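You operate a simulated robot arm through the tools that you are given. There is no shell and no other tool.

You are at the controls of a simulated robot arm. One attempt, no reset.

TASK
Cement the top of the lamp base that the CEMENT card names.
Fine: it stands in the steel tray; set it in the holder, use the green pot and the yellow brush; brush back in its dish; leave the pot open, its lid on the table. Set down upright: yellow brush. A coat counts when it lies all over at full strength: go over it till it gets no stronger.

The check looks at the end state, three seconds after you hand in, the way a careful person would. Anything else that was tipped, shoved, dropped, spilled or broken makes it a failure. A push-on lid holds only when it is set on centred and level and pressed home; a screw cap is set on level and turned clockwise until tight.

THE ROBOT
A 7-joint arm with a two-finger parallel gripper, fixed in place. Base frame: the origin is at the foot of the arm, x ahead of it, y to its left, z up; the work surface is at about z = 0.86. Lengths are in m, angles in rad, forces in N, time in s.
Its first joint turns from -2.601 to 2.601 rad. Payload 3.43 kg.
The TCP is the grasp point between the finger pads, 0.03 m short of the fingertips. In the tool frame z runs along the fingers and y along their closing line. Largest opening 0.094 m; finger width 0.028, thickness 0.01; the body of the gripper, 0.05 by 0.096 m, starts 0.055 m behind the TCP.
Orientation is that of the tool frame in the base frame, as a unit quaternion [w, x, y, z]. With the fingers straight down and closing along the base's y, the tool's x points along the base's -x, its y along +y and its z along -z.

THE INTERFACE
- The arm moves only by the tool step_arm. Its argument "rows" is a list of rows, each an object (a shift or turn left out is 0, a gripper value left out holds the last) with "linear": the shift along the tool's x, y, z in m, a list of three; "dr": the turn, a rotation vector about the tool's x, y, z in rad, a list of three. In form: [{"linear": [x, y, z], "dr": [wx, wy, wz]}, ...]. A call has 1 to 20 rows; each row shifts and turns the commanded pose from where the row before left it, along the tool's axes as they then stand. "fingers" is the gripper command, from -1 (fully open) to 1 (shut), values between in proportion, set as the call begins (left out, the last holds). Rows are played at 5 a second. More than 0.05 m and 0.15 rad between two rows, or a gripper value outside its range, and nothing of the call is played. Where a pose cannot be reached the arm comes as near as it can. A force on the tool above 60 N (or 10 N above the force at the start of the call, whichever is more), or a blocked arm, ends the call early, and 0.2 s more pass. The fingers move at their own pace (about 0.045 m/s each) and stop on an object; they squeeze with about 41 N. The grip force told is the motor's: it shows also when the fingers shut on nothing. Time passes only in rows, and 0.2 s behind the last, so rows that do not move let the fingers close. It gives the time, the measured TCP pose, the force on the tool (base axes), the opening and the grip force at its end, in the units of the frame above (readings bear some noise), with the torque about the TCP (base axes, N m) and any sound that the robot's microphone picked up, and new pictures: "show" is both (left out), scene, wrist or none.
- Cameras (640 x 400 px; columns grow to the right, rows downward): "scene" is fixed at [0.4008, -0.6494, 1.516]; the picture's right is [0.92, -0.40, 0.00], its down [-0.17, -0.39, -0.91] and it looks along [0.36, 0.83, -0.42] (base axes); focal length 310 px, centre (320, 200). "wrist" rides on the gripper at [0.076, 0.014, -0.103] in the tool frame; the picture's right is [-0.18, 0.98, 0.00], its down [-0.75, -0.14, -0.64] and it looks along [-0.63, -0.12, 0.77] (tool axes); focal length 243 px, centre (320, 200). There is no depth. A picture from a camera that has moved, and an enlarged one, comes with that camera's place and axes in the base frame and with its lens.
- close_up(camera, box): a new picture of the part [left, top, right, bottom] of that camera's present view, enlarged. The clock stands still meanwhile.
- finish_job(): hands the job in; it is judged then, once.

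Places have to be worked out from the pictures, the camera data and where the tool is seen. Open the gripper and draw the arm clear of the work before you hand the job in, unless the task says otherwise.

The tools are called after "Emit:" as name(argument=value, ...) on one line, values as JSON. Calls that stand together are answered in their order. step_arm: Moves the arm, as the interface text tells. Its arguments: {"type":"object","properties":{"rows":{"type":"array"},"fingers":{"type":"number"},"show":{"type":"string","enum":["both","scene","wrist","none"]}},"required":["rows"]} The other tools are called the same way: close_up (camera, box) takes an enlarged picture of a part of a camera's view; finish_job () hands the job in.

At the start:

```text
clock: 0.0
position: [0.5396, 0.8262, 1.2447]
tcp_rot: [0.0, 0.0, 1.0, 0.0]
force: [0.2, 0.4, 0.1]
ft_torque: [0.03, 0.01, 0.01]
grip_width: 0.094
gripper_force: 0.1
```

scene: 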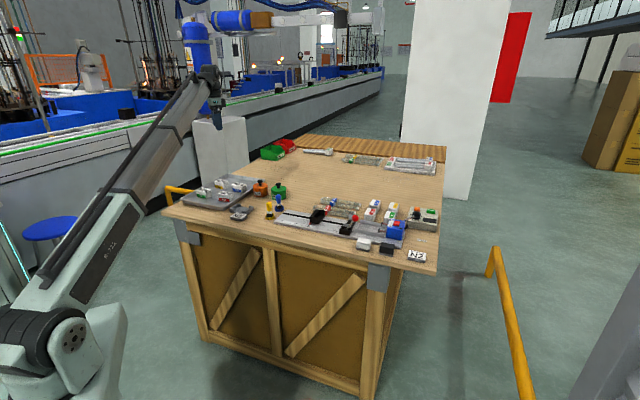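
wrist: 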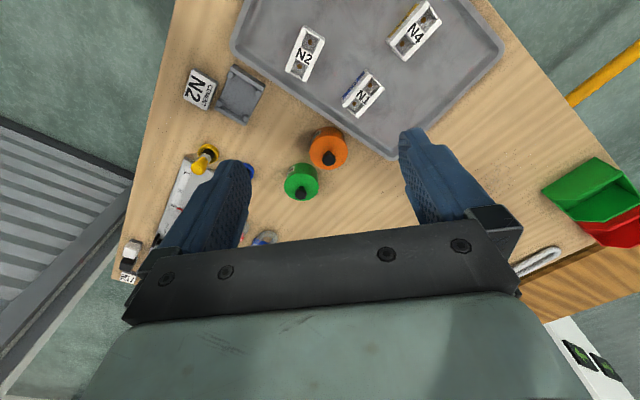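

I'll look closely at the scene and wrist views first to identify the card, the tray, the holder, pots, and brushes.

Emit:
close_up(camera="scene", box=[160, 130, 320, 230])

Emit:
close_up(camera="scene", box=[290, 170, 450, 270])

Emit:
close_up(camera="wrist", box=[160, 30, 320, 130])

Emit:
close_up(camera="wrist", box=[160, 110, 352, 230])

Emit:
close_up(camera="wrist", box=[270, 0, 510, 150])

```text
4.00 times, centred on (240, 180) of scene
camera zoom: at [0.4008, -0.6494, 1.516], right [0.92, -0.4, 0.0], down [-0.17, -0.39, -0.91], along [0.36, 0.83, -0.42], focal length 1240 px, centre (640, 280)
```

zoom: 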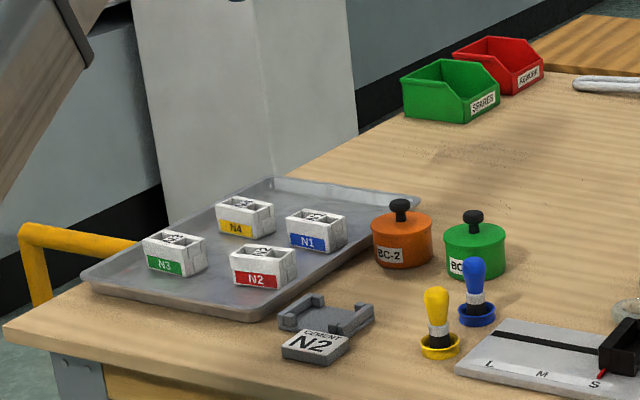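

```text
4.00 times, centred on (370, 220) of scene
camera zoom: at [0.4008, -0.6494, 1.516], right [0.92, -0.4, 0.0], down [-0.17, -0.39, -0.91], along [0.36, 0.83, -0.42], focal length 1240 px, centre (120, 120)
```

zoom: 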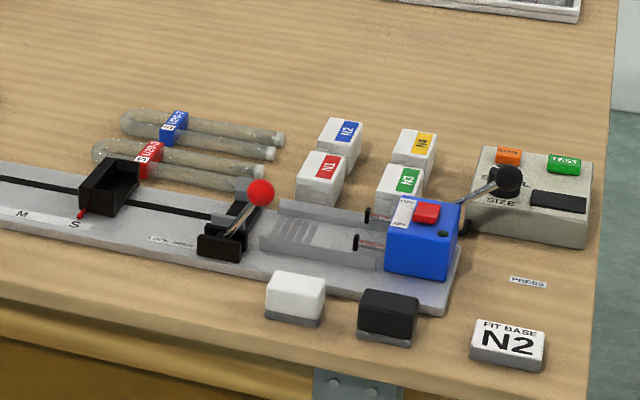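

```text
4.00 times, centred on (240, 80) of wrist
camera zoom: at [0.4661, 0.8407, 1.3477], right [0.18, 0.98, 0.0], down [0.75, -0.14, 0.64], along [0.63, -0.12, -0.77], focal length 970 px, centre (640, 680)
```

zoom: 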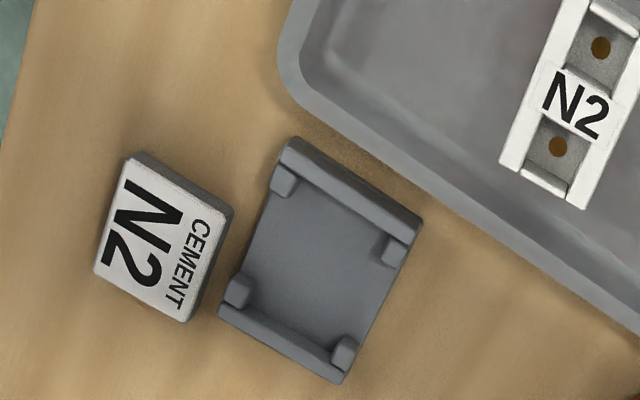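

```text
3.33 times, centred on (256, 170) of wrist
camera zoom: at [0.4661, 0.8407, 1.3477], right [0.18, 0.98, 0.0], down [0.75, -0.14, 0.64], along [0.63, -0.12, -0.77], focal length 809 px, centre (533, 300)
```

zoom: 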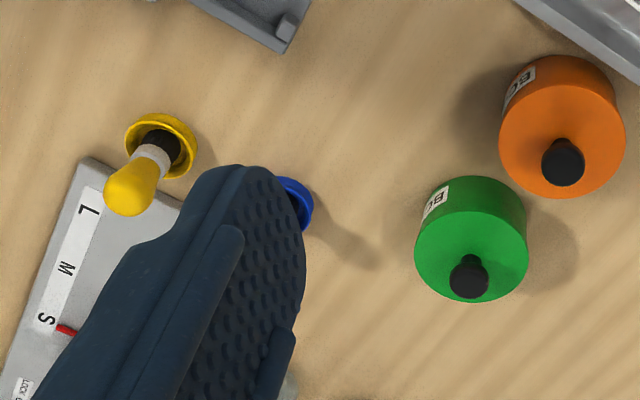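

```text
2.67 times, centred on (390, 75) of wrist
camera zoom: at [0.4661, 0.8407, 1.3477], right [0.18, 0.98, 0.0], down [0.75, -0.14, 0.64], along [0.63, -0.12, -0.77], focal length 647 px, centre (133, 533)
```

zoom: 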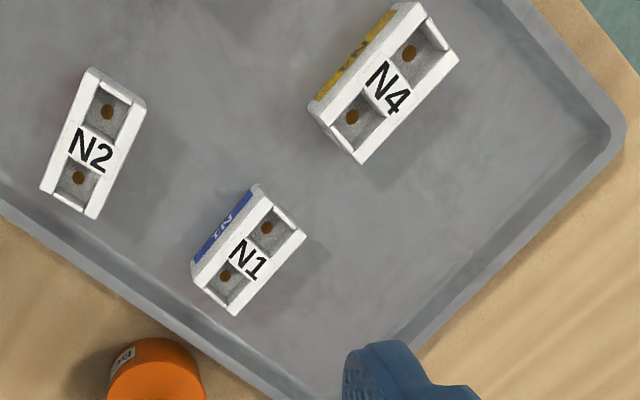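

The CEMENT card names N2, and the steel tray holds an N2 base at roughly (0.53, 0.80). The holder is the grey fixture near (0.58, 0.66), and the green pot (about 1.08 m out) is near (0.78, 0.745). I'll drop partway above N2 and yaw so the fingers close across its narrow side, then look again.

Emit:
step_arm(rows=[{"linear": [0.009, -0.024, 0.03]}, {"linear": [0, 0, 0.03], "dr": [0, 0, 0.132]}, {"linear": [0, 0, 0.03], "dr": [0, 0, 0.132]}, {"linear": [0, 0, 0.03], "dr": [0, 0, 0.132]}, {"linear": [0, 0, 0.02], "dr": [0, 0, 0.132]}, {"linear": [0, 0, 0.0], "dr": [0, 0, 0.132]}, {}, {}], fingers=-1)

```text
clock: 1.8
position: [0.5325, 0.8023, 1.1037]
tcp_rot: [0.001, 0.324, 0.946, 0.0]
force: [0.0, 0.2, 0.3]
ft_torque: [0.01, -0.01, -0.03]
grip_width: 0.0941
gripper_force: 0.0
camera wrist: at [0.4828, 0.8604, 1.2079], right [0.75, 0.66, 0.0], down [0.51, -0.57, 0.64], along [0.43, -0.48, -0.77], focal length 243 px, centre (320, 200)
```

scene: 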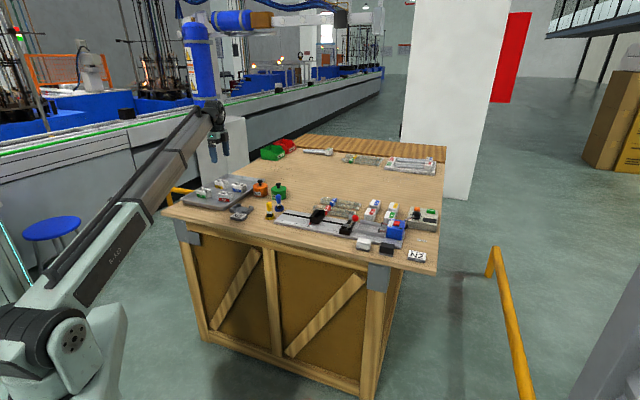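
wrist: 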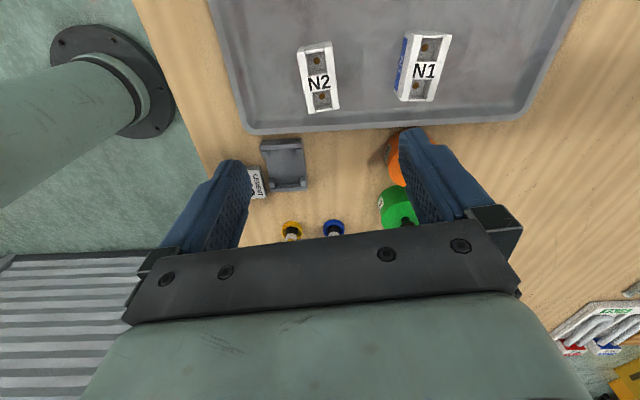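

The arm follows accurately. I'll take close-ups from this pose to refine N2, the holder, pots and brushes.

Emit:
close_up(camera="wrist", box=[240, 20, 400, 120])

Emit:
close_up(camera="wrist", box=[220, 120, 348, 200])

Emit:
close_up(camera="wrist", box=[260, 160, 420, 260])

```text
4.00 times, centred on (320, 70) of wrist
camera zoom: at [0.4828, 0.8604, 1.2079], right [0.75, 0.66, 0.0], down [0.51, -0.57, 0.64], along [0.43, -0.48, -0.77], focal length 970 px, centre (320, 720)
```

zoom: 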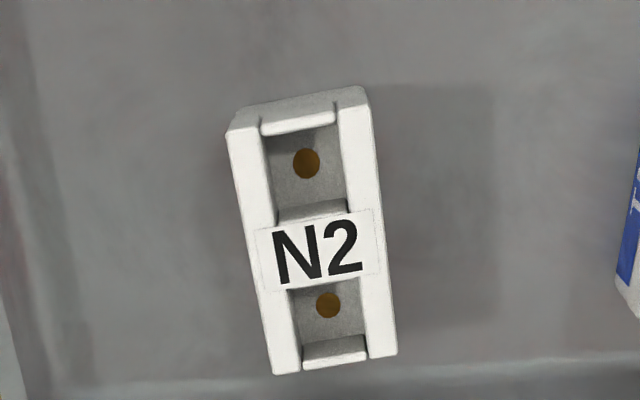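

```text
5.00 times, centred on (284, 160) of wrist
camera zoom: at [0.4828, 0.8604, 1.2079], right [0.75, 0.66, 0.0], down [0.51, -0.57, 0.64], along [0.43, -0.48, -0.77], focal length 1213 px, centre (500, 400)
```

zoom: 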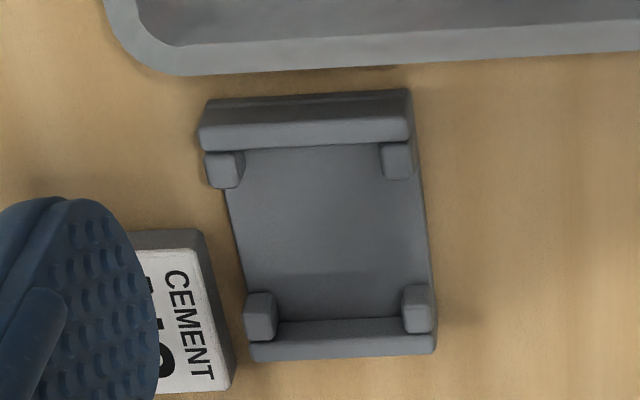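

```text
4.00 times, centred on (340, 210) of wrist
camera zoom: at [0.4828, 0.8604, 1.2079], right [0.75, 0.66, 0.0], down [0.51, -0.57, 0.64], along [0.43, -0.48, -0.77], focal length 970 px, centre (240, 160)
```

zoom: 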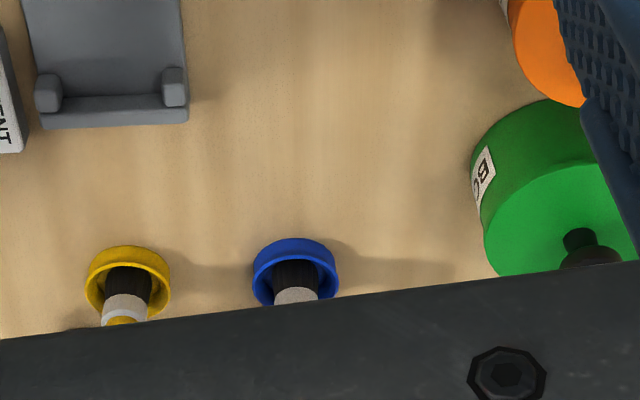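

N2's top is about 0.069 × 0.038 m, centred near (0.5337, 0.8028) with its long axis at about -39°. I'm nearly above it, so I'll trim the yaw by 0.022 and come down to about z = 0.965 for a check.

Emit:
step_arm(rows=[{"linear": [-0.0006, 0.0011, 0.03], "dr": [0, 0, 0.022]}, {"linear": [0, 0, 0.04]}, {"linear": [0, 0, 0.035]}, {"linear": [0, 0, 0.03]}, {}], fingers=-1)

```text
clock: 3.0
position: [0.5329, 0.8035, 0.9688]
tcp_rot: [0.0, 0.334, 0.942, 0.0]
force: [-1.2, 0.1, -0.1]
ft_torque: [0.0, 0.0, -0.01]
grip_width: 0.0939
gripper_force: 0.1
camera wrist: at [0.4836, 0.8622, 1.0717], right [0.76, 0.65, 0.0], down [0.5, -0.58, 0.64], along [0.42, -0.49, -0.77], focal length 243 px, centre (320, 200)
```

scene: 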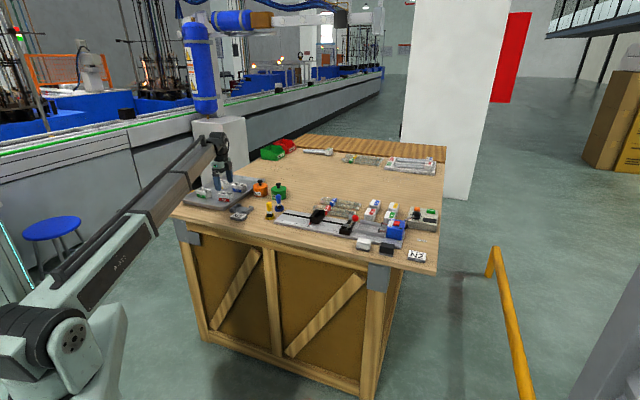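
wrist: 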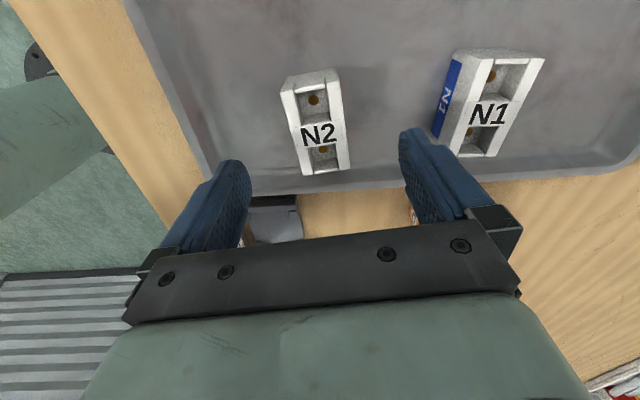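

I'll check N2's placement between the fingers with a close-up before descending.

Emit:
close_up(camera="wrist", box=[240, 60, 400, 160])

Emit:
close_up(camera="scene", box=[180, 140, 260, 220])

```text
4.00 times, centred on (320, 110) of wrist
camera zoom: at [0.4836, 0.8622, 1.0717], right [0.76, 0.65, 0.0], down [0.5, -0.58, 0.64], along [0.42, -0.49, -0.77], focal length 970 px, centre (320, 560)
```

zoom: 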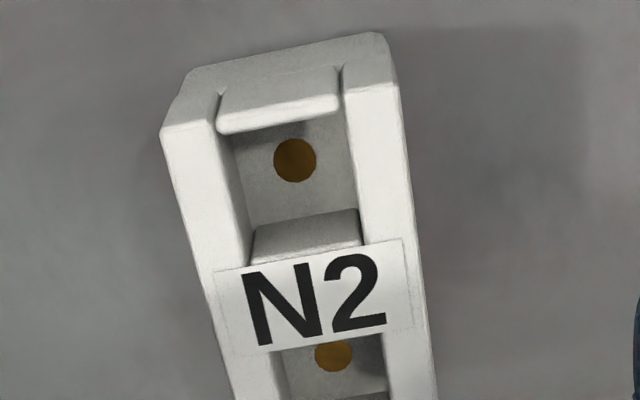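

```text
5.00 times, centred on (220, 180) of scene
camera zoom: at [0.4008, -0.6494, 1.516], right [0.92, -0.4, 0.0], down [-0.17, -0.39, -0.91], along [0.36, 0.83, -0.42], focal length 1550 px, centre (820, 300)
```

zoom: 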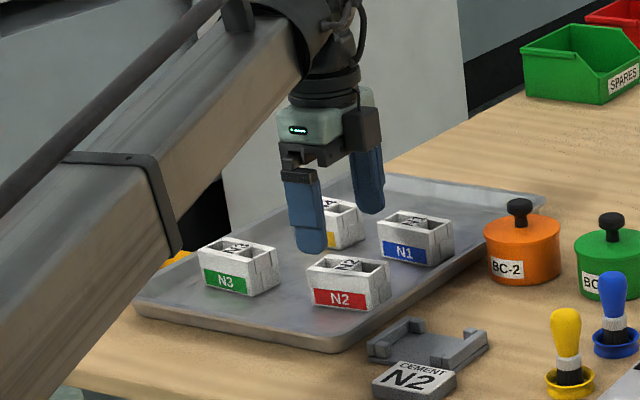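

N2's top comes out at about z = 0.906, and the TCP is centred over it to within about a millimetre. I'll descend to TCP z of about 0.902, which puts the fingertips near 0.872.

Emit:
step_arm(rows=[{"linear": [-0.0007, 0, 0.03]}, {"linear": [0, 0, 0.025]}, {"linear": [0, 0, 0.012]}, {}], fingers=-1)

```text
clock: 4.0
position: [0.5348, 0.8012, 0.9022]
tcp_rot: [0.0, 0.334, 0.943, 0.0]
force: [0.9, 0.4, -0.3]
ft_torque: [-0.02, -0.01, -0.02]
grip_width: 0.0939
gripper_force: 0.1
camera wrist: at [0.4858, 0.8617, 1.0053], right [0.76, 0.65, 0.0], down [0.5, -0.58, 0.64], along [0.42, -0.49, -0.77], focal length 243 px, centre (320, 200)
```

scene: 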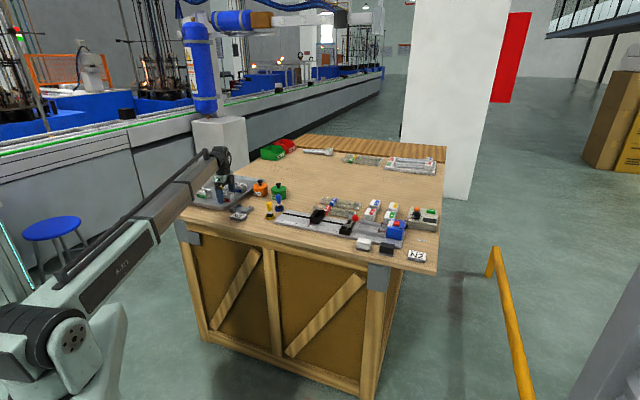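
wrist: 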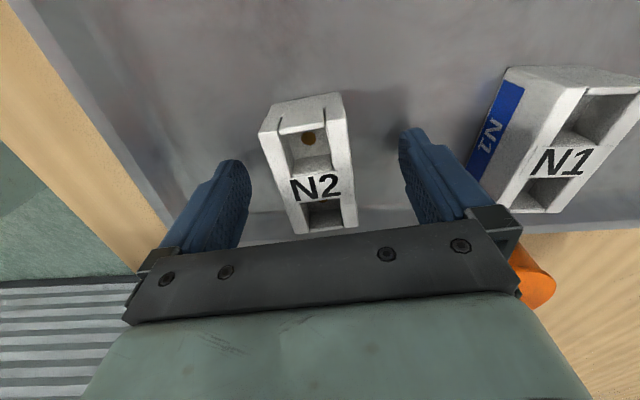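

N2 looks a few millimetres off centre along its long axis, so I'll zoom in to measure it.

Emit:
close_up(camera="wrist", box=[220, 80, 420, 240])

```text
2.50 times, centred on (320, 160) of wrist
camera zoom: at [0.4858, 0.8617, 1.0053], right [0.76, 0.65, 0.0], down [0.5, -0.58, 0.64], along [0.42, -0.49, -0.77], focal length 606 px, centre (320, 300)
```

zoom: 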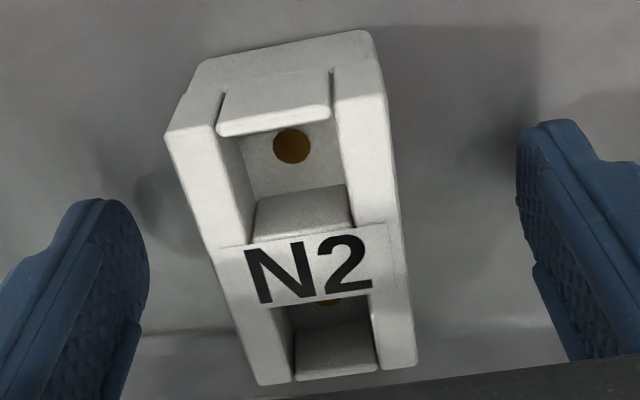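

In the tool frame, N2's centre sits about +2 mm in x and -1.5 mm in y, and it is aligned in yaw. I'll make that trim and close the fingers.

Emit:
step_arm(rows=[{"linear": [0.002, -0.0014, 0]}, {}], fingers=-1, show="none")

Emit:
step_arm(rows=[{}, {}, {}, {}, {}, {}], fingers=1, show="wrist")

```text
clock: 4.6
position: [0.5309, 0.8026, 0.9016]
tcp_rot: [0.001, 0.335, 0.942, 0.0]
force: [0.4, 0.3, -0.8]
ft_torque: [0.01, -0.01, 0.01]
grip_width: 0.094
gripper_force: 0.0
```

```text
clock: 6.0
position: [0.5321, 0.8029, 0.901]
tcp_rot: [0.001, 0.335, 0.942, 0.0]
force: [0.9, -0.2, 0.3]
ft_torque: [-0.01, -0.03, -0.02]
grip_width: 0.0437
gripper_force: 41.2
camera wrist: at [0.4829, 0.8612, 1.0055], right [0.76, 0.65, 0.0], down [0.5, -0.58, 0.64], along [0.42, -0.49, -0.77], focal length 243 px, centre (320, 200)
```

wrist: 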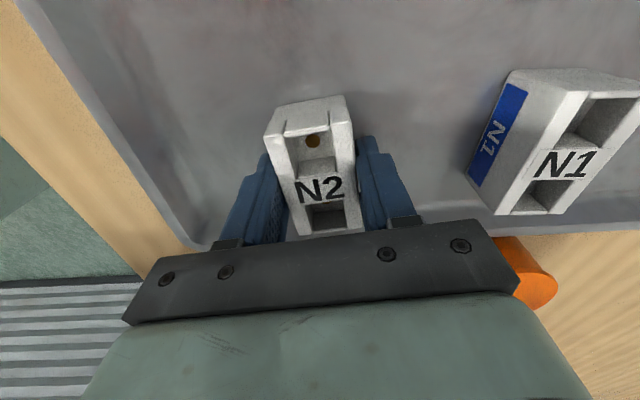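

The grip stopped at 0.0437 m with 41 N. I'll check how the pads sit against the base.

Emit:
close_up(camera="wrist", box=[220, 80, 420, 240])

Emit:
close_up(camera="scene", box=[180, 140, 260, 220])

```text
2.50 times, centred on (320, 160) of wrist
camera zoom: at [0.4829, 0.8612, 1.0055], right [0.76, 0.65, 0.0], down [0.5, -0.58, 0.64], along [0.42, -0.49, -0.77], focal length 606 px, centre (320, 300)
```

zoom: 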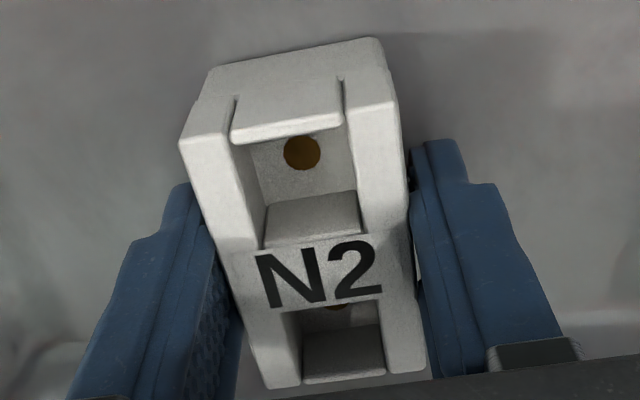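

```text
5.00 times, centred on (220, 180) of scene
camera zoom: at [0.4008, -0.6494, 1.516], right [0.92, -0.4, 0.0], down [-0.17, -0.39, -0.91], along [0.36, 0.83, -0.42], focal length 1550 px, centre (820, 300)
```

zoom: 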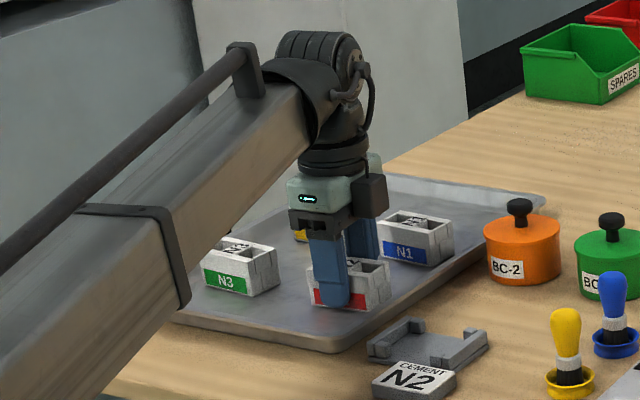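

The base is centred in the grip and aligned to within a degree. I'll lift it 0.11 m straight up.

Emit:
step_arm(rows=[{"linear": [0, 0, -0.01]}, {"linear": [0, 0, -0.02]}, {"linear": [0, 0, -0.04]}, {"linear": [0, 0, -0.04]}, {}], show="both")

```text
clock: 7.2
position: [0.5318, 0.8033, 1.0129]
tcp_rot: [0.0, 0.335, 0.942, 0.0]
force: [-0.1, 0.4, 0.1]
ft_torque: [-0.02, -0.03, 0.02]
grip_width: 0.0002
gripper_force: 32.9
camera wrist: at [0.4836, 0.8622, 1.1161], right [0.76, 0.65, 0.0], down [0.5, -0.58, 0.64], along [0.42, -0.49, -0.77], focal length 243 px, centre (320, 200)
```

scene: 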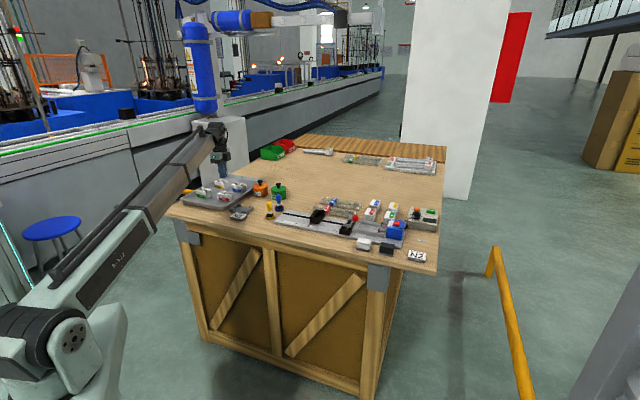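
wrist: 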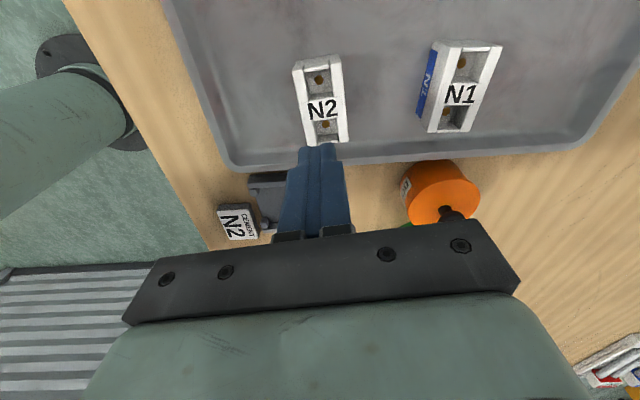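

The fingers shut on nothing, so N2 slipped out and stayed in the tray. I'll look closely at its shape and position.

Emit:
close_up(camera="wrist", box=[260, 40, 388, 150])

Emit:
close_up(camera="scene", box=[200, 175, 250, 210])

Emit:
close_up(camera="wrist", box=[410, 30, 520, 140])

```text
3.64 times, centred on (324, 95) of wrist
camera zoom: at [0.4836, 0.8622, 1.1161], right [0.76, 0.65, 0.0], down [0.5, -0.58, 0.64], along [0.42, -0.49, -0.77], focal length 882 px, centre (306, 582)
```

zoom: 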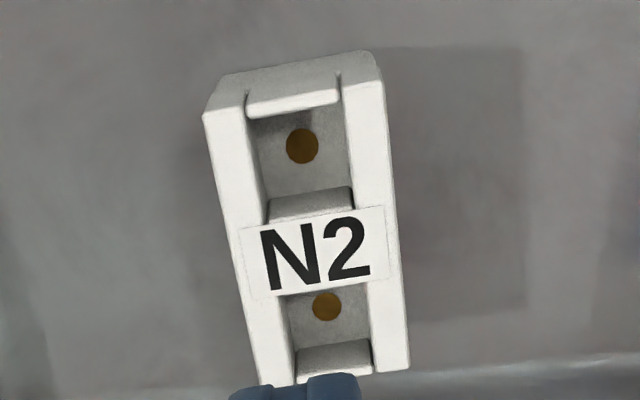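

```text
11.43 times, centred on (225, 192) of scene
camera zoom: at [0.4008, -0.6494, 1.516], right [0.92, -0.4, 0.0], down [-0.17, -0.39, -0.91], along [0.36, 0.83, -0.42], focal length 3543 px, centre (1406, 286)
```

zoom: 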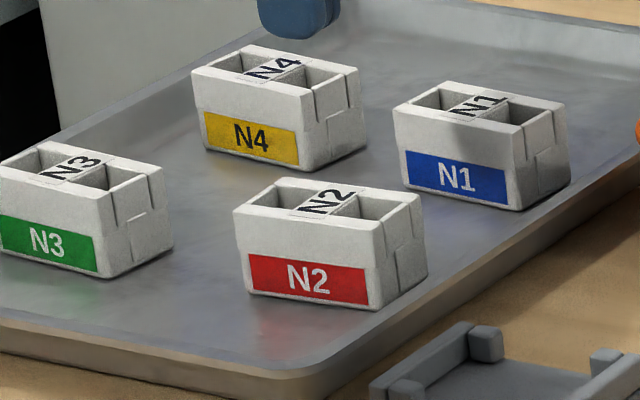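

```text
3.64 times, centred on (465, 85) of wrist
camera zoom: at [0.4836, 0.8622, 1.1161], right [0.76, 0.65, 0.0], down [0.5, -0.58, 0.64], along [0.42, -0.49, -0.77], focal length 882 px, centre (-207, 618)
```

zoom: 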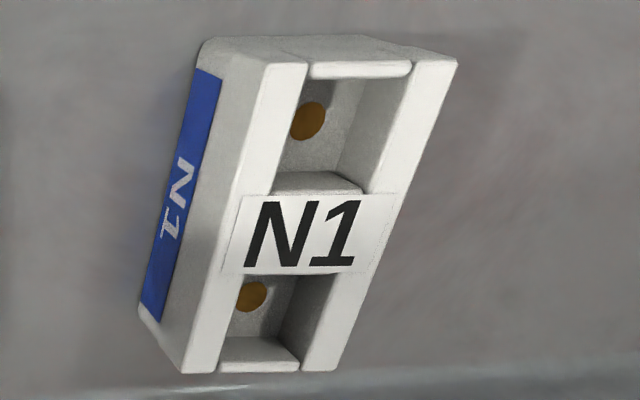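

N2 is still upright but has shifted about 3 mm and turned about 1.6°. My grip was right at its rounded top edge, so this time I'll grip lower. I'll open, re-centre, trim the yaw and look from closer.

Emit:
step_arm(rows=[{"linear": [0.0015, 0.0028, 0], "dr": [0, 0, 0.026]}, {}, {}, {"linear": [0, 0, 0.03]}, {"linear": [0, 0, 0.03]}, {}], fingers=-1, show="wrist")

Emit:
close_up(camera="wrist", box=[220, 60, 420, 185])

```text
clock: 8.6
position: [0.5331, 0.8068, 0.9503]
tcp_rot: [0.0, 0.348, 0.938, -0.001]
force: [0.7, 0.0, -0.2]
ft_torque: [0.0, 0.0, -0.02]
grip_width: 0.094
gripper_force: 0.0
camera wrist: at [0.4855, 0.8673, 1.0532], right [0.78, 0.63, 0.0], down [0.48, -0.6, 0.64], along [0.4, -0.5, -0.77], focal length 243 px, centre (320, 200)
```

wrist: 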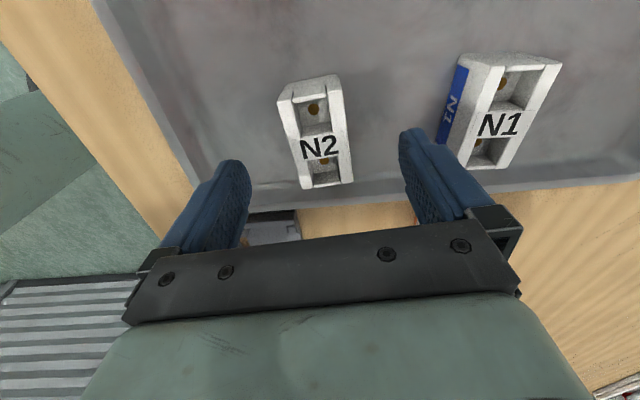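

```text
3.20 times, centred on (320, 122) of wrist
camera zoom: at [0.4855, 0.8673, 1.0532], right [0.78, 0.63, 0.0], down [0.48, -0.6, 0.64], along [0.4, -0.5, -0.77], focal length 776 px, centre (320, 448)
```

zoom: 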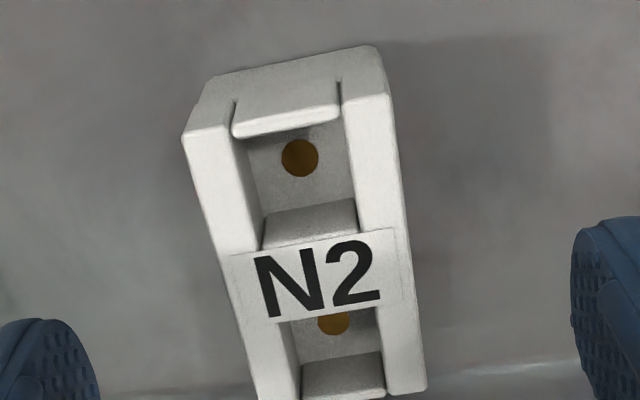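

N2 is centred and aligned in the grip now. I'll descend to about z = 0.897, then creep down to find the tray floor by force.

Emit:
step_arm(rows=[{"linear": [0, 0, 0.025]}, {"linear": [0, 0, 0.02]}, {"linear": [0, 0, 0.008]}, {}], fingers=-1, show="none")

Emit:
step_arm(rows=[{"linear": [0, 0, 0.002]}, {}], fingers=-1, show="none")

Emit:
step_arm(rows=[{"linear": [0, 0, 0.0015]}, {}], fingers=-1, show="wrist")

```text
clock: 9.6
position: [0.5317, 0.8065, 0.899]
tcp_rot: [0.001, 0.347, 0.938, 0.0]
force: [0.1, -0.1, 0.3]
ft_torque: [-0.03, 0.0, 0.0]
grip_width: 0.094
gripper_force: 0.1
```

```text
clock: 10.2
position: [0.5309, 0.8062, 0.896]
tcp_rot: [0.0, 0.347, 0.938, 0.0]
force: [0.0, -0.3, 0.5]
ft_torque: [0.02, -0.02, 0.02]
grip_width: 0.0941
gripper_force: 0.0
```

```text
clock: 10.8
position: [0.5313, 0.8069, 0.8951]
tcp_rot: [0.0, 0.347, 0.938, 0.0]
force: [-0.1, -1.2, 0.4]
ft_torque: [-0.01, 0.01, -0.01]
grip_width: 0.0944
gripper_force: 0.0
camera wrist: at [0.4842, 0.8667, 0.9985], right [0.78, 0.63, 0.0], down [0.48, -0.6, 0.64], along [0.4, -0.5, -0.77], focal length 243 px, centre (320, 200)
```

wrist: 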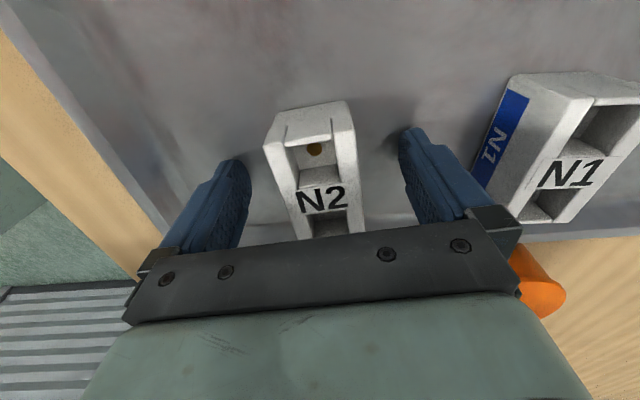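

No floor contact yet at z = 0.895. I'll creep down a little more.

Emit:
step_arm(rows=[{"linear": [0, 0, 0.0015]}, {}], fingers=-1, show="none")

Emit:
step_arm(rows=[{}, {}, {}, {}, {}, {}], fingers=1, show="wrist")

```text
clock: 11.4
position: [0.5313, 0.8061, 0.8941]
tcp_rot: [0.001, 0.346, 0.938, 0.0]
force: [-1.1, -0.5, 2.0]
ft_torque: [-0.09, 0.05, -0.04]
grip_width: 0.0937
gripper_force: 0.0
```

```text
clock: 12.8
position: [0.5326, 0.8064, 0.8934]
tcp_rot: [0.0, 0.347, 0.938, 0.0]
force: [-2.0, -0.6, 3.1]
ft_torque: [-0.06, 0.03, -0.01]
grip_width: 0.0434
gripper_force: 41.3
camera wrist: at [0.4846, 0.8663, 0.9976], right [0.78, 0.63, 0.0], down [0.48, -0.6, 0.64], along [0.4, -0.5, -0.77], focal length 243 px, centre (320, 200)
```

wrist: 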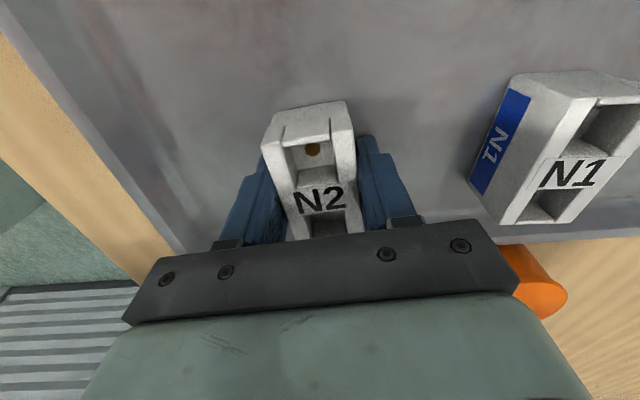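

The fingertips just touch the tray floor (about 2–3 N, floor near 0.8635), and the grip is 0.0434 m at 41 N. I'll lift slowly and watch the grip width.

Emit:
step_arm(rows=[{"linear": [0, 0, -0.002]}, {"linear": [0, 0, -0.003]}, {"linear": [0, 0, -0.005]}, {}], fingers=1, show="both")

Emit:
close_up(camera="scene", box=[200, 165, 264, 205])

```text
clock: 13.8
position: [0.5324, 0.8052, 0.9038]
tcp_rot: [0.0, 0.347, 0.938, 0.0]
force: [-1.3, -0.7, -1.0]
ft_torque: [0.01, -0.03, 0.02]
grip_width: 0.0436
gripper_force: 40.7
camera wrist: at [0.485, 0.8663, 1.0081], right [0.78, 0.63, 0.0], down [0.48, -0.6, 0.64], along [0.4, -0.5, -0.77], focal length 243 px, centre (320, 200)
```

scene: 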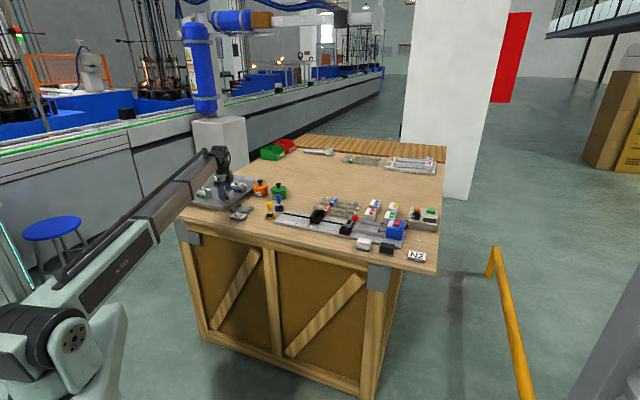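
wrist: 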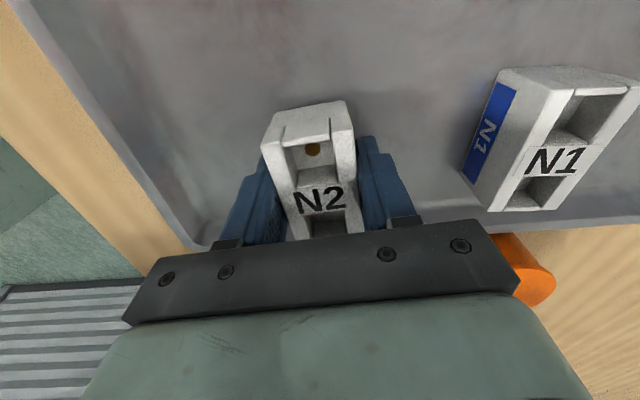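

```text
10.00 times, centred on (232, 185) of scene
camera zoom: at [0.4008, -0.6494, 1.516], right [0.92, -0.4, 0.0], down [-0.17, -0.39, -0.91], along [0.36, 0.83, -0.42], focal length 3100 px, centre (1200, 350)
```

zoom: 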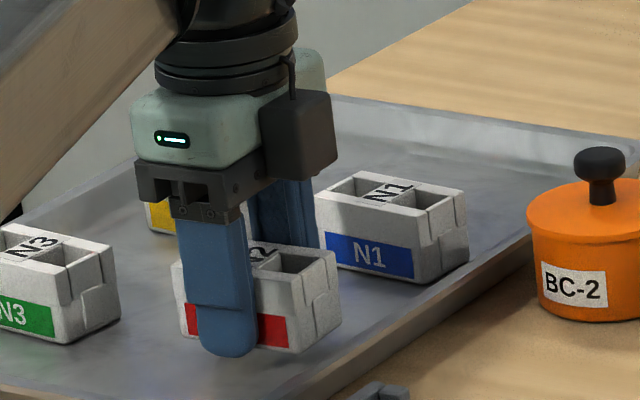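

The base is rising with the gripper this time. I'll keep lifting gently to about z = 1.0.

Emit:
step_arm(rows=[{"linear": [0, 0, -0.006]}, {"linear": [0, 0, -0.009]}, {"linear": [0, 0, -0.012]}, {"linear": [0, 0, -0.015]}, {"linear": [0, 0, -0.018]}, {"linear": [0, 0, -0.018]}, {"linear": [0, 0, -0.012]}, {"linear": [0, 0, -0.006]}, {}], fingers=1, show="both")

```text
clock: 15.8
position: [0.5315, 0.8065, 1.0014]
tcp_rot: [0.0, 0.346, 0.938, 0.0]
force: [-0.6, 0.3, -1.9]
ft_torque: [0.0, 0.01, 0.01]
grip_width: 0.0435
gripper_force: 41.4
camera wrist: at [0.4845, 0.8665, 1.1043], right [0.78, 0.63, 0.0], down [0.48, -0.6, 0.64], along [0.4, -0.5, -0.77], focal length 243 px, centre (320, 200)
```

scene: 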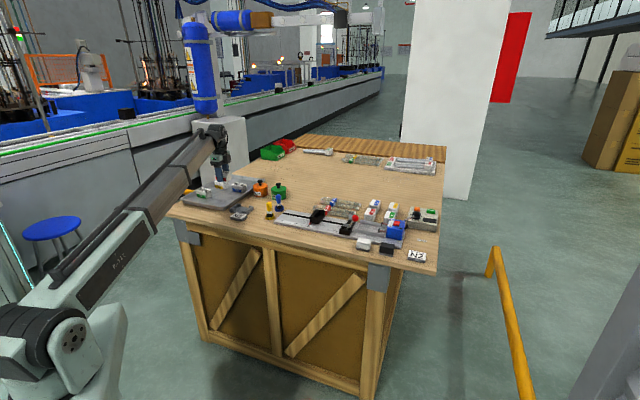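
wrist: 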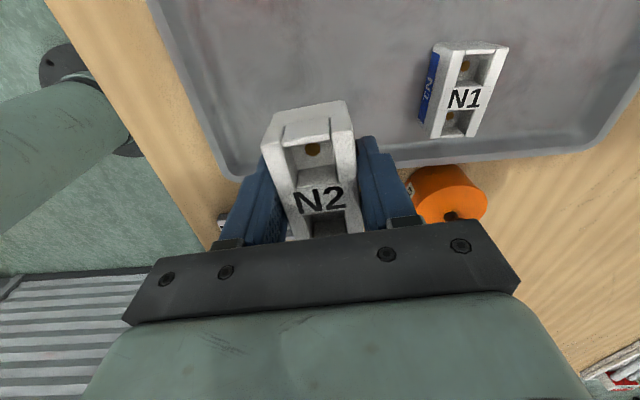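

N2 is held securely (0.0435 m, and it follows the gripper). I'll carry it at z of about 1.0 to just past the holder, so the holder shows beyond the base in the wrist view, and turn slightly to match the holder.

Emit:
step_arm(rows=[{"linear": [-0.008, -0.0034, 0]}, {"linear": [-0.016, -0.0067, 0]}, {"linear": [-0.022, -0.0093, 0]}, {"linear": [-0.025, -0.0105, 0]}, {"linear": [-0.025, -0.0105, 0]}, {"linear": [-0.025, -0.0105, 0]}, {"linear": [-0.022, -0.0093, 0]}, {"linear": [-0.017, -0.0071, 0]}, {"linear": [-0.011, -0.0046, 0], "dr": [0, 0, 0.03]}, {"linear": [-0.005, -0.0025, 0], "dr": [0, 0, 0.03]}, {}, {}], fingers=1, show="both")

Emit:
close_up(camera="wrist", box=[240, 0, 400, 120])

```text
clock: 18.4
position: [0.6167, 0.6347, 1.0017]
tcp_rot: [-0.001, 0.375, 0.927, 0.0]
force: [0.1, 0.2, -0.7]
ft_torque: [0.02, 0.02, 0.02]
grip_width: 0.0434
gripper_force: 41.3
camera wrist: at [0.5727, 0.6973, 1.1044], right [0.82, 0.58, 0.0], down [0.44, -0.63, 0.64], along [0.37, -0.52, -0.77], focal length 243 px, centre (320, 200)
```

scene: 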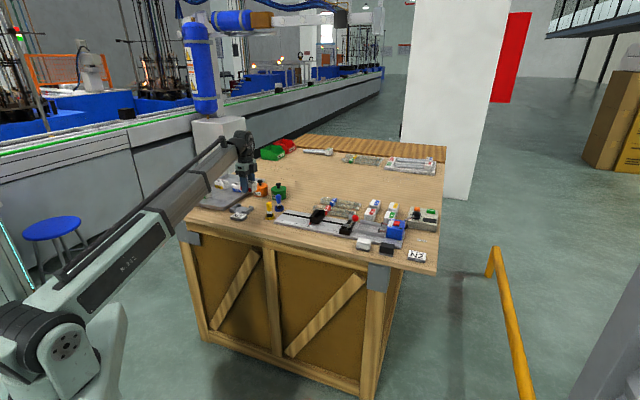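
wrist: 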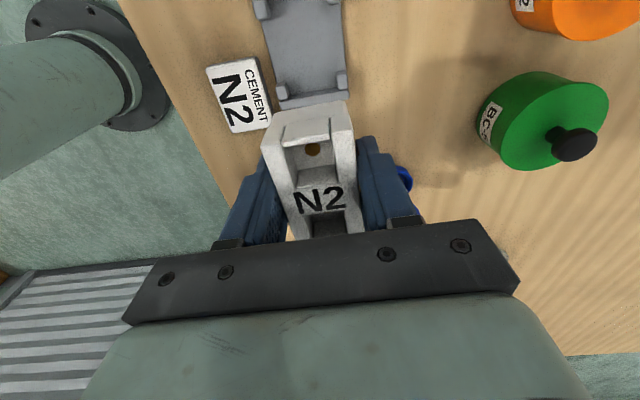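

```text
3.33 times, centred on (320, 60) of wrist
camera zoom: at [0.5727, 0.6973, 1.1044], right [0.82, 0.58, 0.0], down [0.44, -0.63, 0.64], along [0.37, -0.52, -0.77], focal length 809 px, centre (320, 667)
```

zoom: 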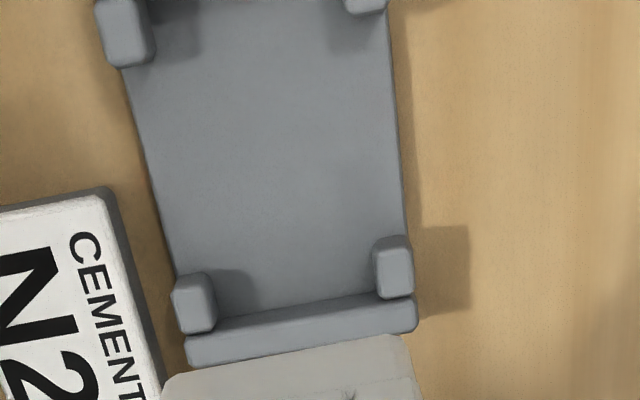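

The far wall of the holder is cut off, so I'll raise the tool 0.08 m to see the whole holder.

Emit:
step_arm(rows=[{"linear": [0, 0, -0.015]}, {"linear": [0, 0, -0.025]}, {"linear": [0, 0, -0.025]}, {"linear": [0, 0, -0.015]}, {}, {}], fingers=1, show="wrist")

Emit:
close_up(camera="wrist", box=[240, 0, 400, 100])

```text
clock: 19.8
position: [0.6174, 0.6362, 1.0801]
tcp_rot: [-0.001, 0.375, 0.927, 0.0]
force: [0.2, 0.2, -1.1]
ft_torque: [0.01, 0.01, 0.01]
grip_width: 0.0434
gripper_force: 41.0
camera wrist: at [0.5732, 0.698, 1.1836], right [0.82, 0.58, 0.0], down [0.44, -0.62, 0.64], along [0.37, -0.52, -0.77], focal length 243 px, centre (320, 200)
```

wrist: 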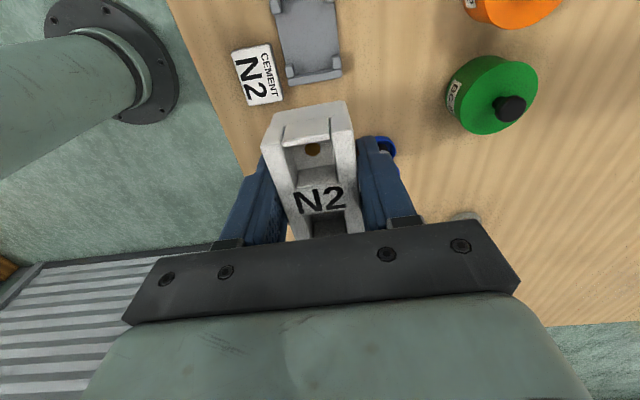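

```text
4.00 times, centred on (320, 50) of wrist
camera zoom: at [0.5732, 0.698, 1.1836], right [0.82, 0.58, 0.0], down [0.44, -0.62, 0.64], along [0.37, -0.52, -0.77], focal length 970 px, centre (320, 800)
```

zoom: 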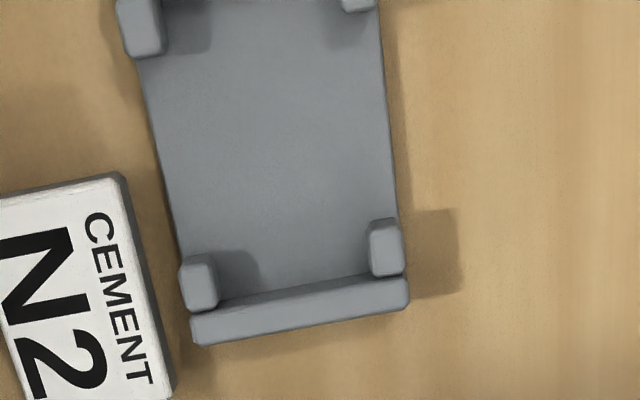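

I'll shift back 0.028 m along the tool's x so both holder walls come into view.

Emit:
step_arm(rows=[{"linear": [0.014, 0, 0]}, {"linear": [0.014, 0, 0]}, {}, {}], fingers=1, show="wrist")

Emit:
close_up(camera="wrist", box=[240, 10, 400, 110])

```text
clock: 20.8
position: [0.5977, 0.6543, 1.0812]
tcp_rot: [0.001, 0.374, 0.927, 0.001]
force: [0.4, -0.3, -0.8]
ft_torque: [-0.01, 0.01, -0.01]
grip_width: 0.0436
gripper_force: 41.3
camera wrist: at [0.5538, 0.717, 1.1835], right [0.82, 0.58, 0.0], down [0.44, -0.62, 0.64], along [0.37, -0.52, -0.77], focal length 243 px, centre (320, 200)
```

wrist: 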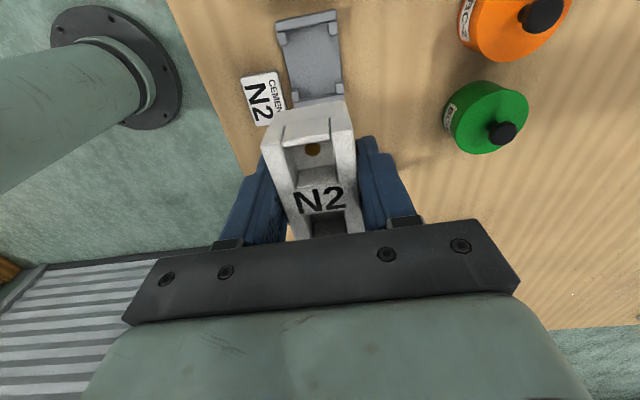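

```text
4.00 times, centred on (320, 60) of wrist
camera zoom: at [0.5538, 0.717, 1.1835], right [0.82, 0.58, 0.0], down [0.44, -0.62, 0.64], along [0.37, -0.52, -0.77], focal length 970 px, centre (320, 760)
```

zoom: 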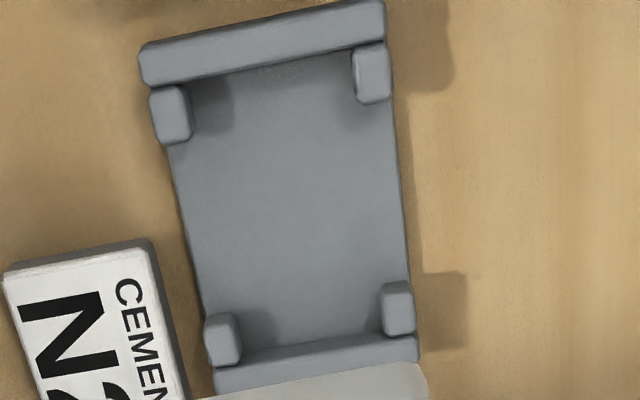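

Both walls and all four lugs are visible now. Next I'll measure the held base precisely in the grip.

Emit:
close_up(camera="wrist", box=[240, 90, 400, 240])

```text
2.67 times, centred on (320, 165) of wrist
camera zoom: at [0.5538, 0.717, 1.1835], right [0.82, 0.58, 0.0], down [0.44, -0.62, 0.64], along [0.37, -0.52, -0.77], focal length 647 px, centre (320, 293)
```

zoom: 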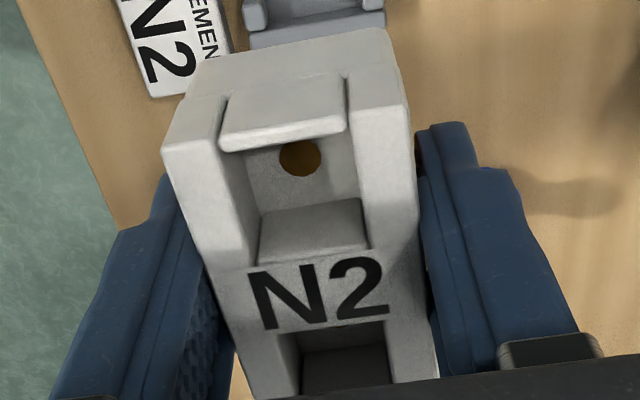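

In the tool frame the holder's centre is at about (+0.021, -0.0036) with a yaw of about +0.02, and the base is centred on the TCP. I'll make that move and descend to about z = 0.928, just above the walls, to recheck.

Emit:
step_arm(rows=[{"linear": [0.01, -0.0018, 0], "dr": [0, 0, 0.01]}, {"linear": [0.011, -0.0018, 0], "dr": [0, 0, 0.01]}, {"linear": [0, 0, 0.015]}, {"linear": [0, 0, 0.025]}, {"linear": [0, 0, 0.03]}, {"linear": [0, 0, 0.03]}, {"linear": [0, 0, 0.025]}, {"linear": [0, 0, 0.015]}, {"linear": [0, 0, 0.01]}, {}, {}], fingers=1, show="both")

Emit:
close_up(camera="wrist", box=[240, 60, 400, 180])

Emit:
close_up(camera="scene", box=[208, 175, 272, 225])

```text
clock: 23.2
position: [0.5791, 0.6662, 0.9293]
tcp_rot: [0.0, 0.383, 0.924, 0.0]
force: [-0.1, 0.9, -0.7]
ft_torque: [-0.02, -0.02, 0.02]
grip_width: 0.0434
gripper_force: 40.9
camera wrist: at [0.5373, 0.731, 1.0334], right [0.83, 0.56, 0.0], down [0.43, -0.63, 0.64], along [0.36, -0.53, -0.77], focal length 243 px, centre (320, 200)
```

scene: 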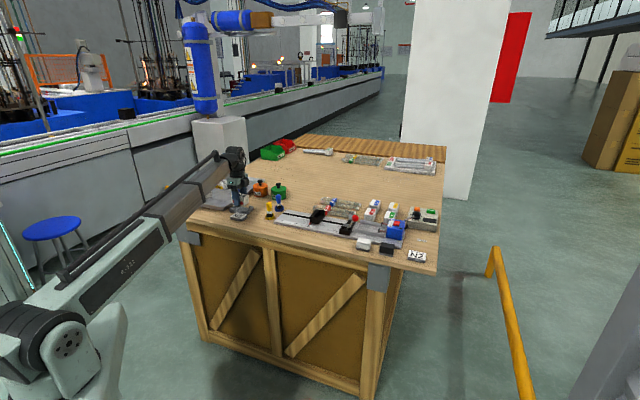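
wrist: 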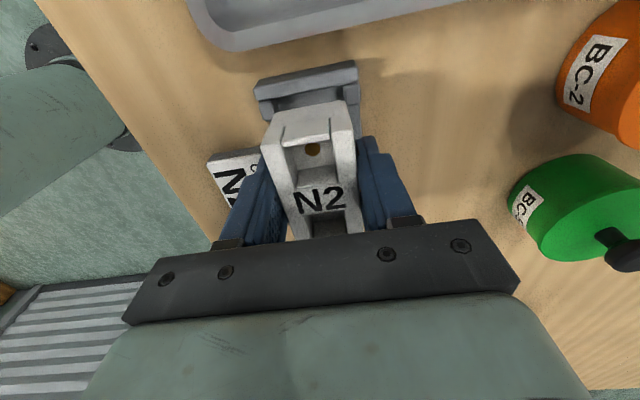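

```text
3.33 times, centred on (320, 120) of wrist
camera zoom: at [0.5373, 0.731, 1.0334], right [0.83, 0.56, 0.0], down [0.43, -0.63, 0.64], along [0.36, -0.53, -0.77], focal length 809 px, centre (320, 467)
```

zoom: 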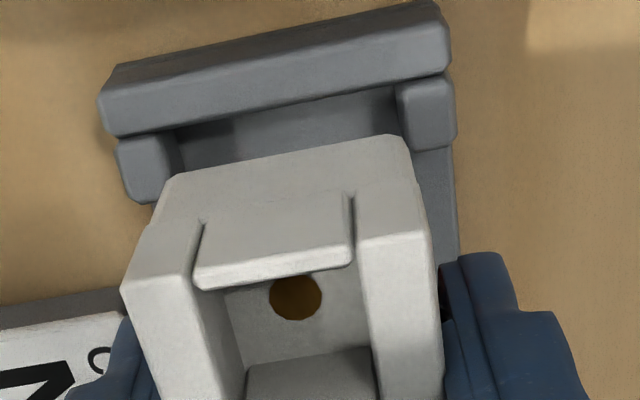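

```text
8.00 times, centred on (240, 200) of scene
camera zoom: at [0.4008, -0.6494, 1.516], right [0.92, -0.4, 0.0], down [-0.17, -0.39, -0.91], along [0.36, 0.83, -0.42], focal length 2480 px, centre (960, 200)
```

zoom: 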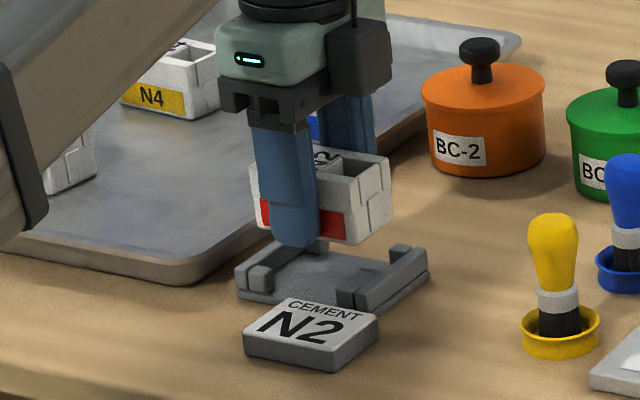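

The far wall and far lugs look symmetric around the base: wall gap about 2–3 mm, lug centre within 0.5 mm, yaw aligned. I'll trim y by -0.0005 and lower gently until the base is entering the holder.

Emit:
step_arm(rows=[{"linear": [0, -0.0005, 0.008]}, {"linear": [0, 0, 0.008]}, {"linear": [0, 0, 0.005]}, {}], fingers=1, show="wrist")

Emit:
close_up(camera="wrist", box=[240, 60, 400, 180])

Emit:
close_up(camera="scene", box=[208, 175, 272, 225])

```text
clock: 24.2
position: [0.5797, 0.6668, 0.9092]
tcp_rot: [0.0, 0.383, 0.924, 0.0]
force: [0.2, 0.2, -0.4]
ft_torque: [0.02, -0.01, -0.01]
grip_width: 0.0434
gripper_force: 41.0
camera wrist: at [0.5374, 0.7304, 1.0128], right [0.83, 0.56, 0.0], down [0.43, -0.63, 0.64], along [0.36, -0.53, -0.77], focal length 243 px, centre (320, 200)
```

wrist: 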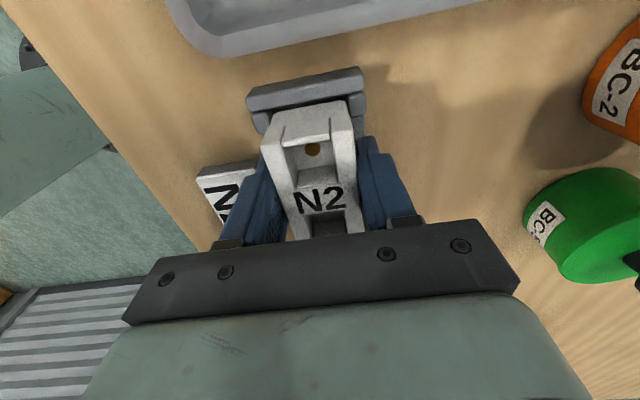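

```text
3.33 times, centred on (320, 120) of wrist
camera zoom: at [0.5374, 0.7304, 1.0128], right [0.83, 0.56, 0.0], down [0.43, -0.63, 0.64], along [0.36, -0.53, -0.77], focal length 809 px, centre (320, 467)
```

zoom: 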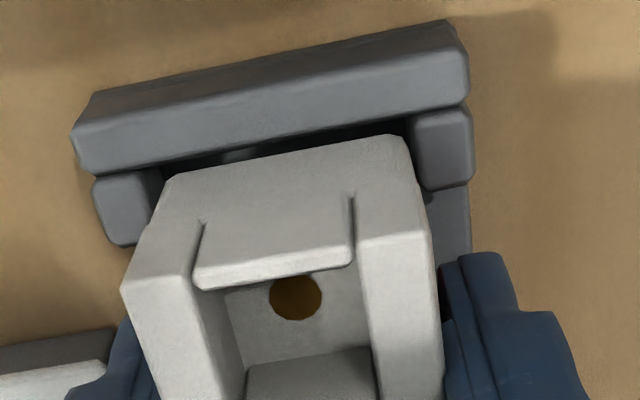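

```text
8.00 times, centred on (240, 200) of scene
camera zoom: at [0.4008, -0.6494, 1.516], right [0.92, -0.4, 0.0], down [-0.17, -0.39, -0.91], along [0.36, 0.83, -0.42], focal length 2480 px, centre (960, 200)
```

zoom: 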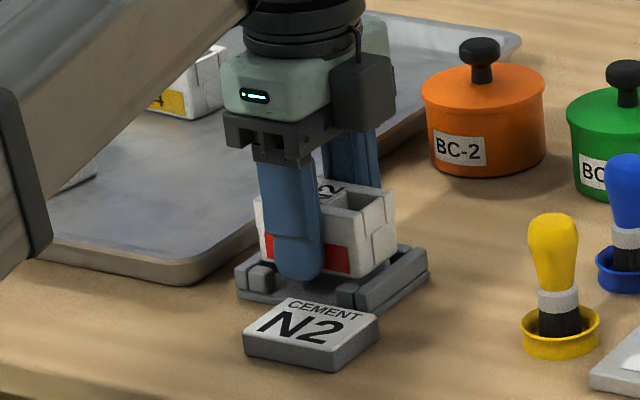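

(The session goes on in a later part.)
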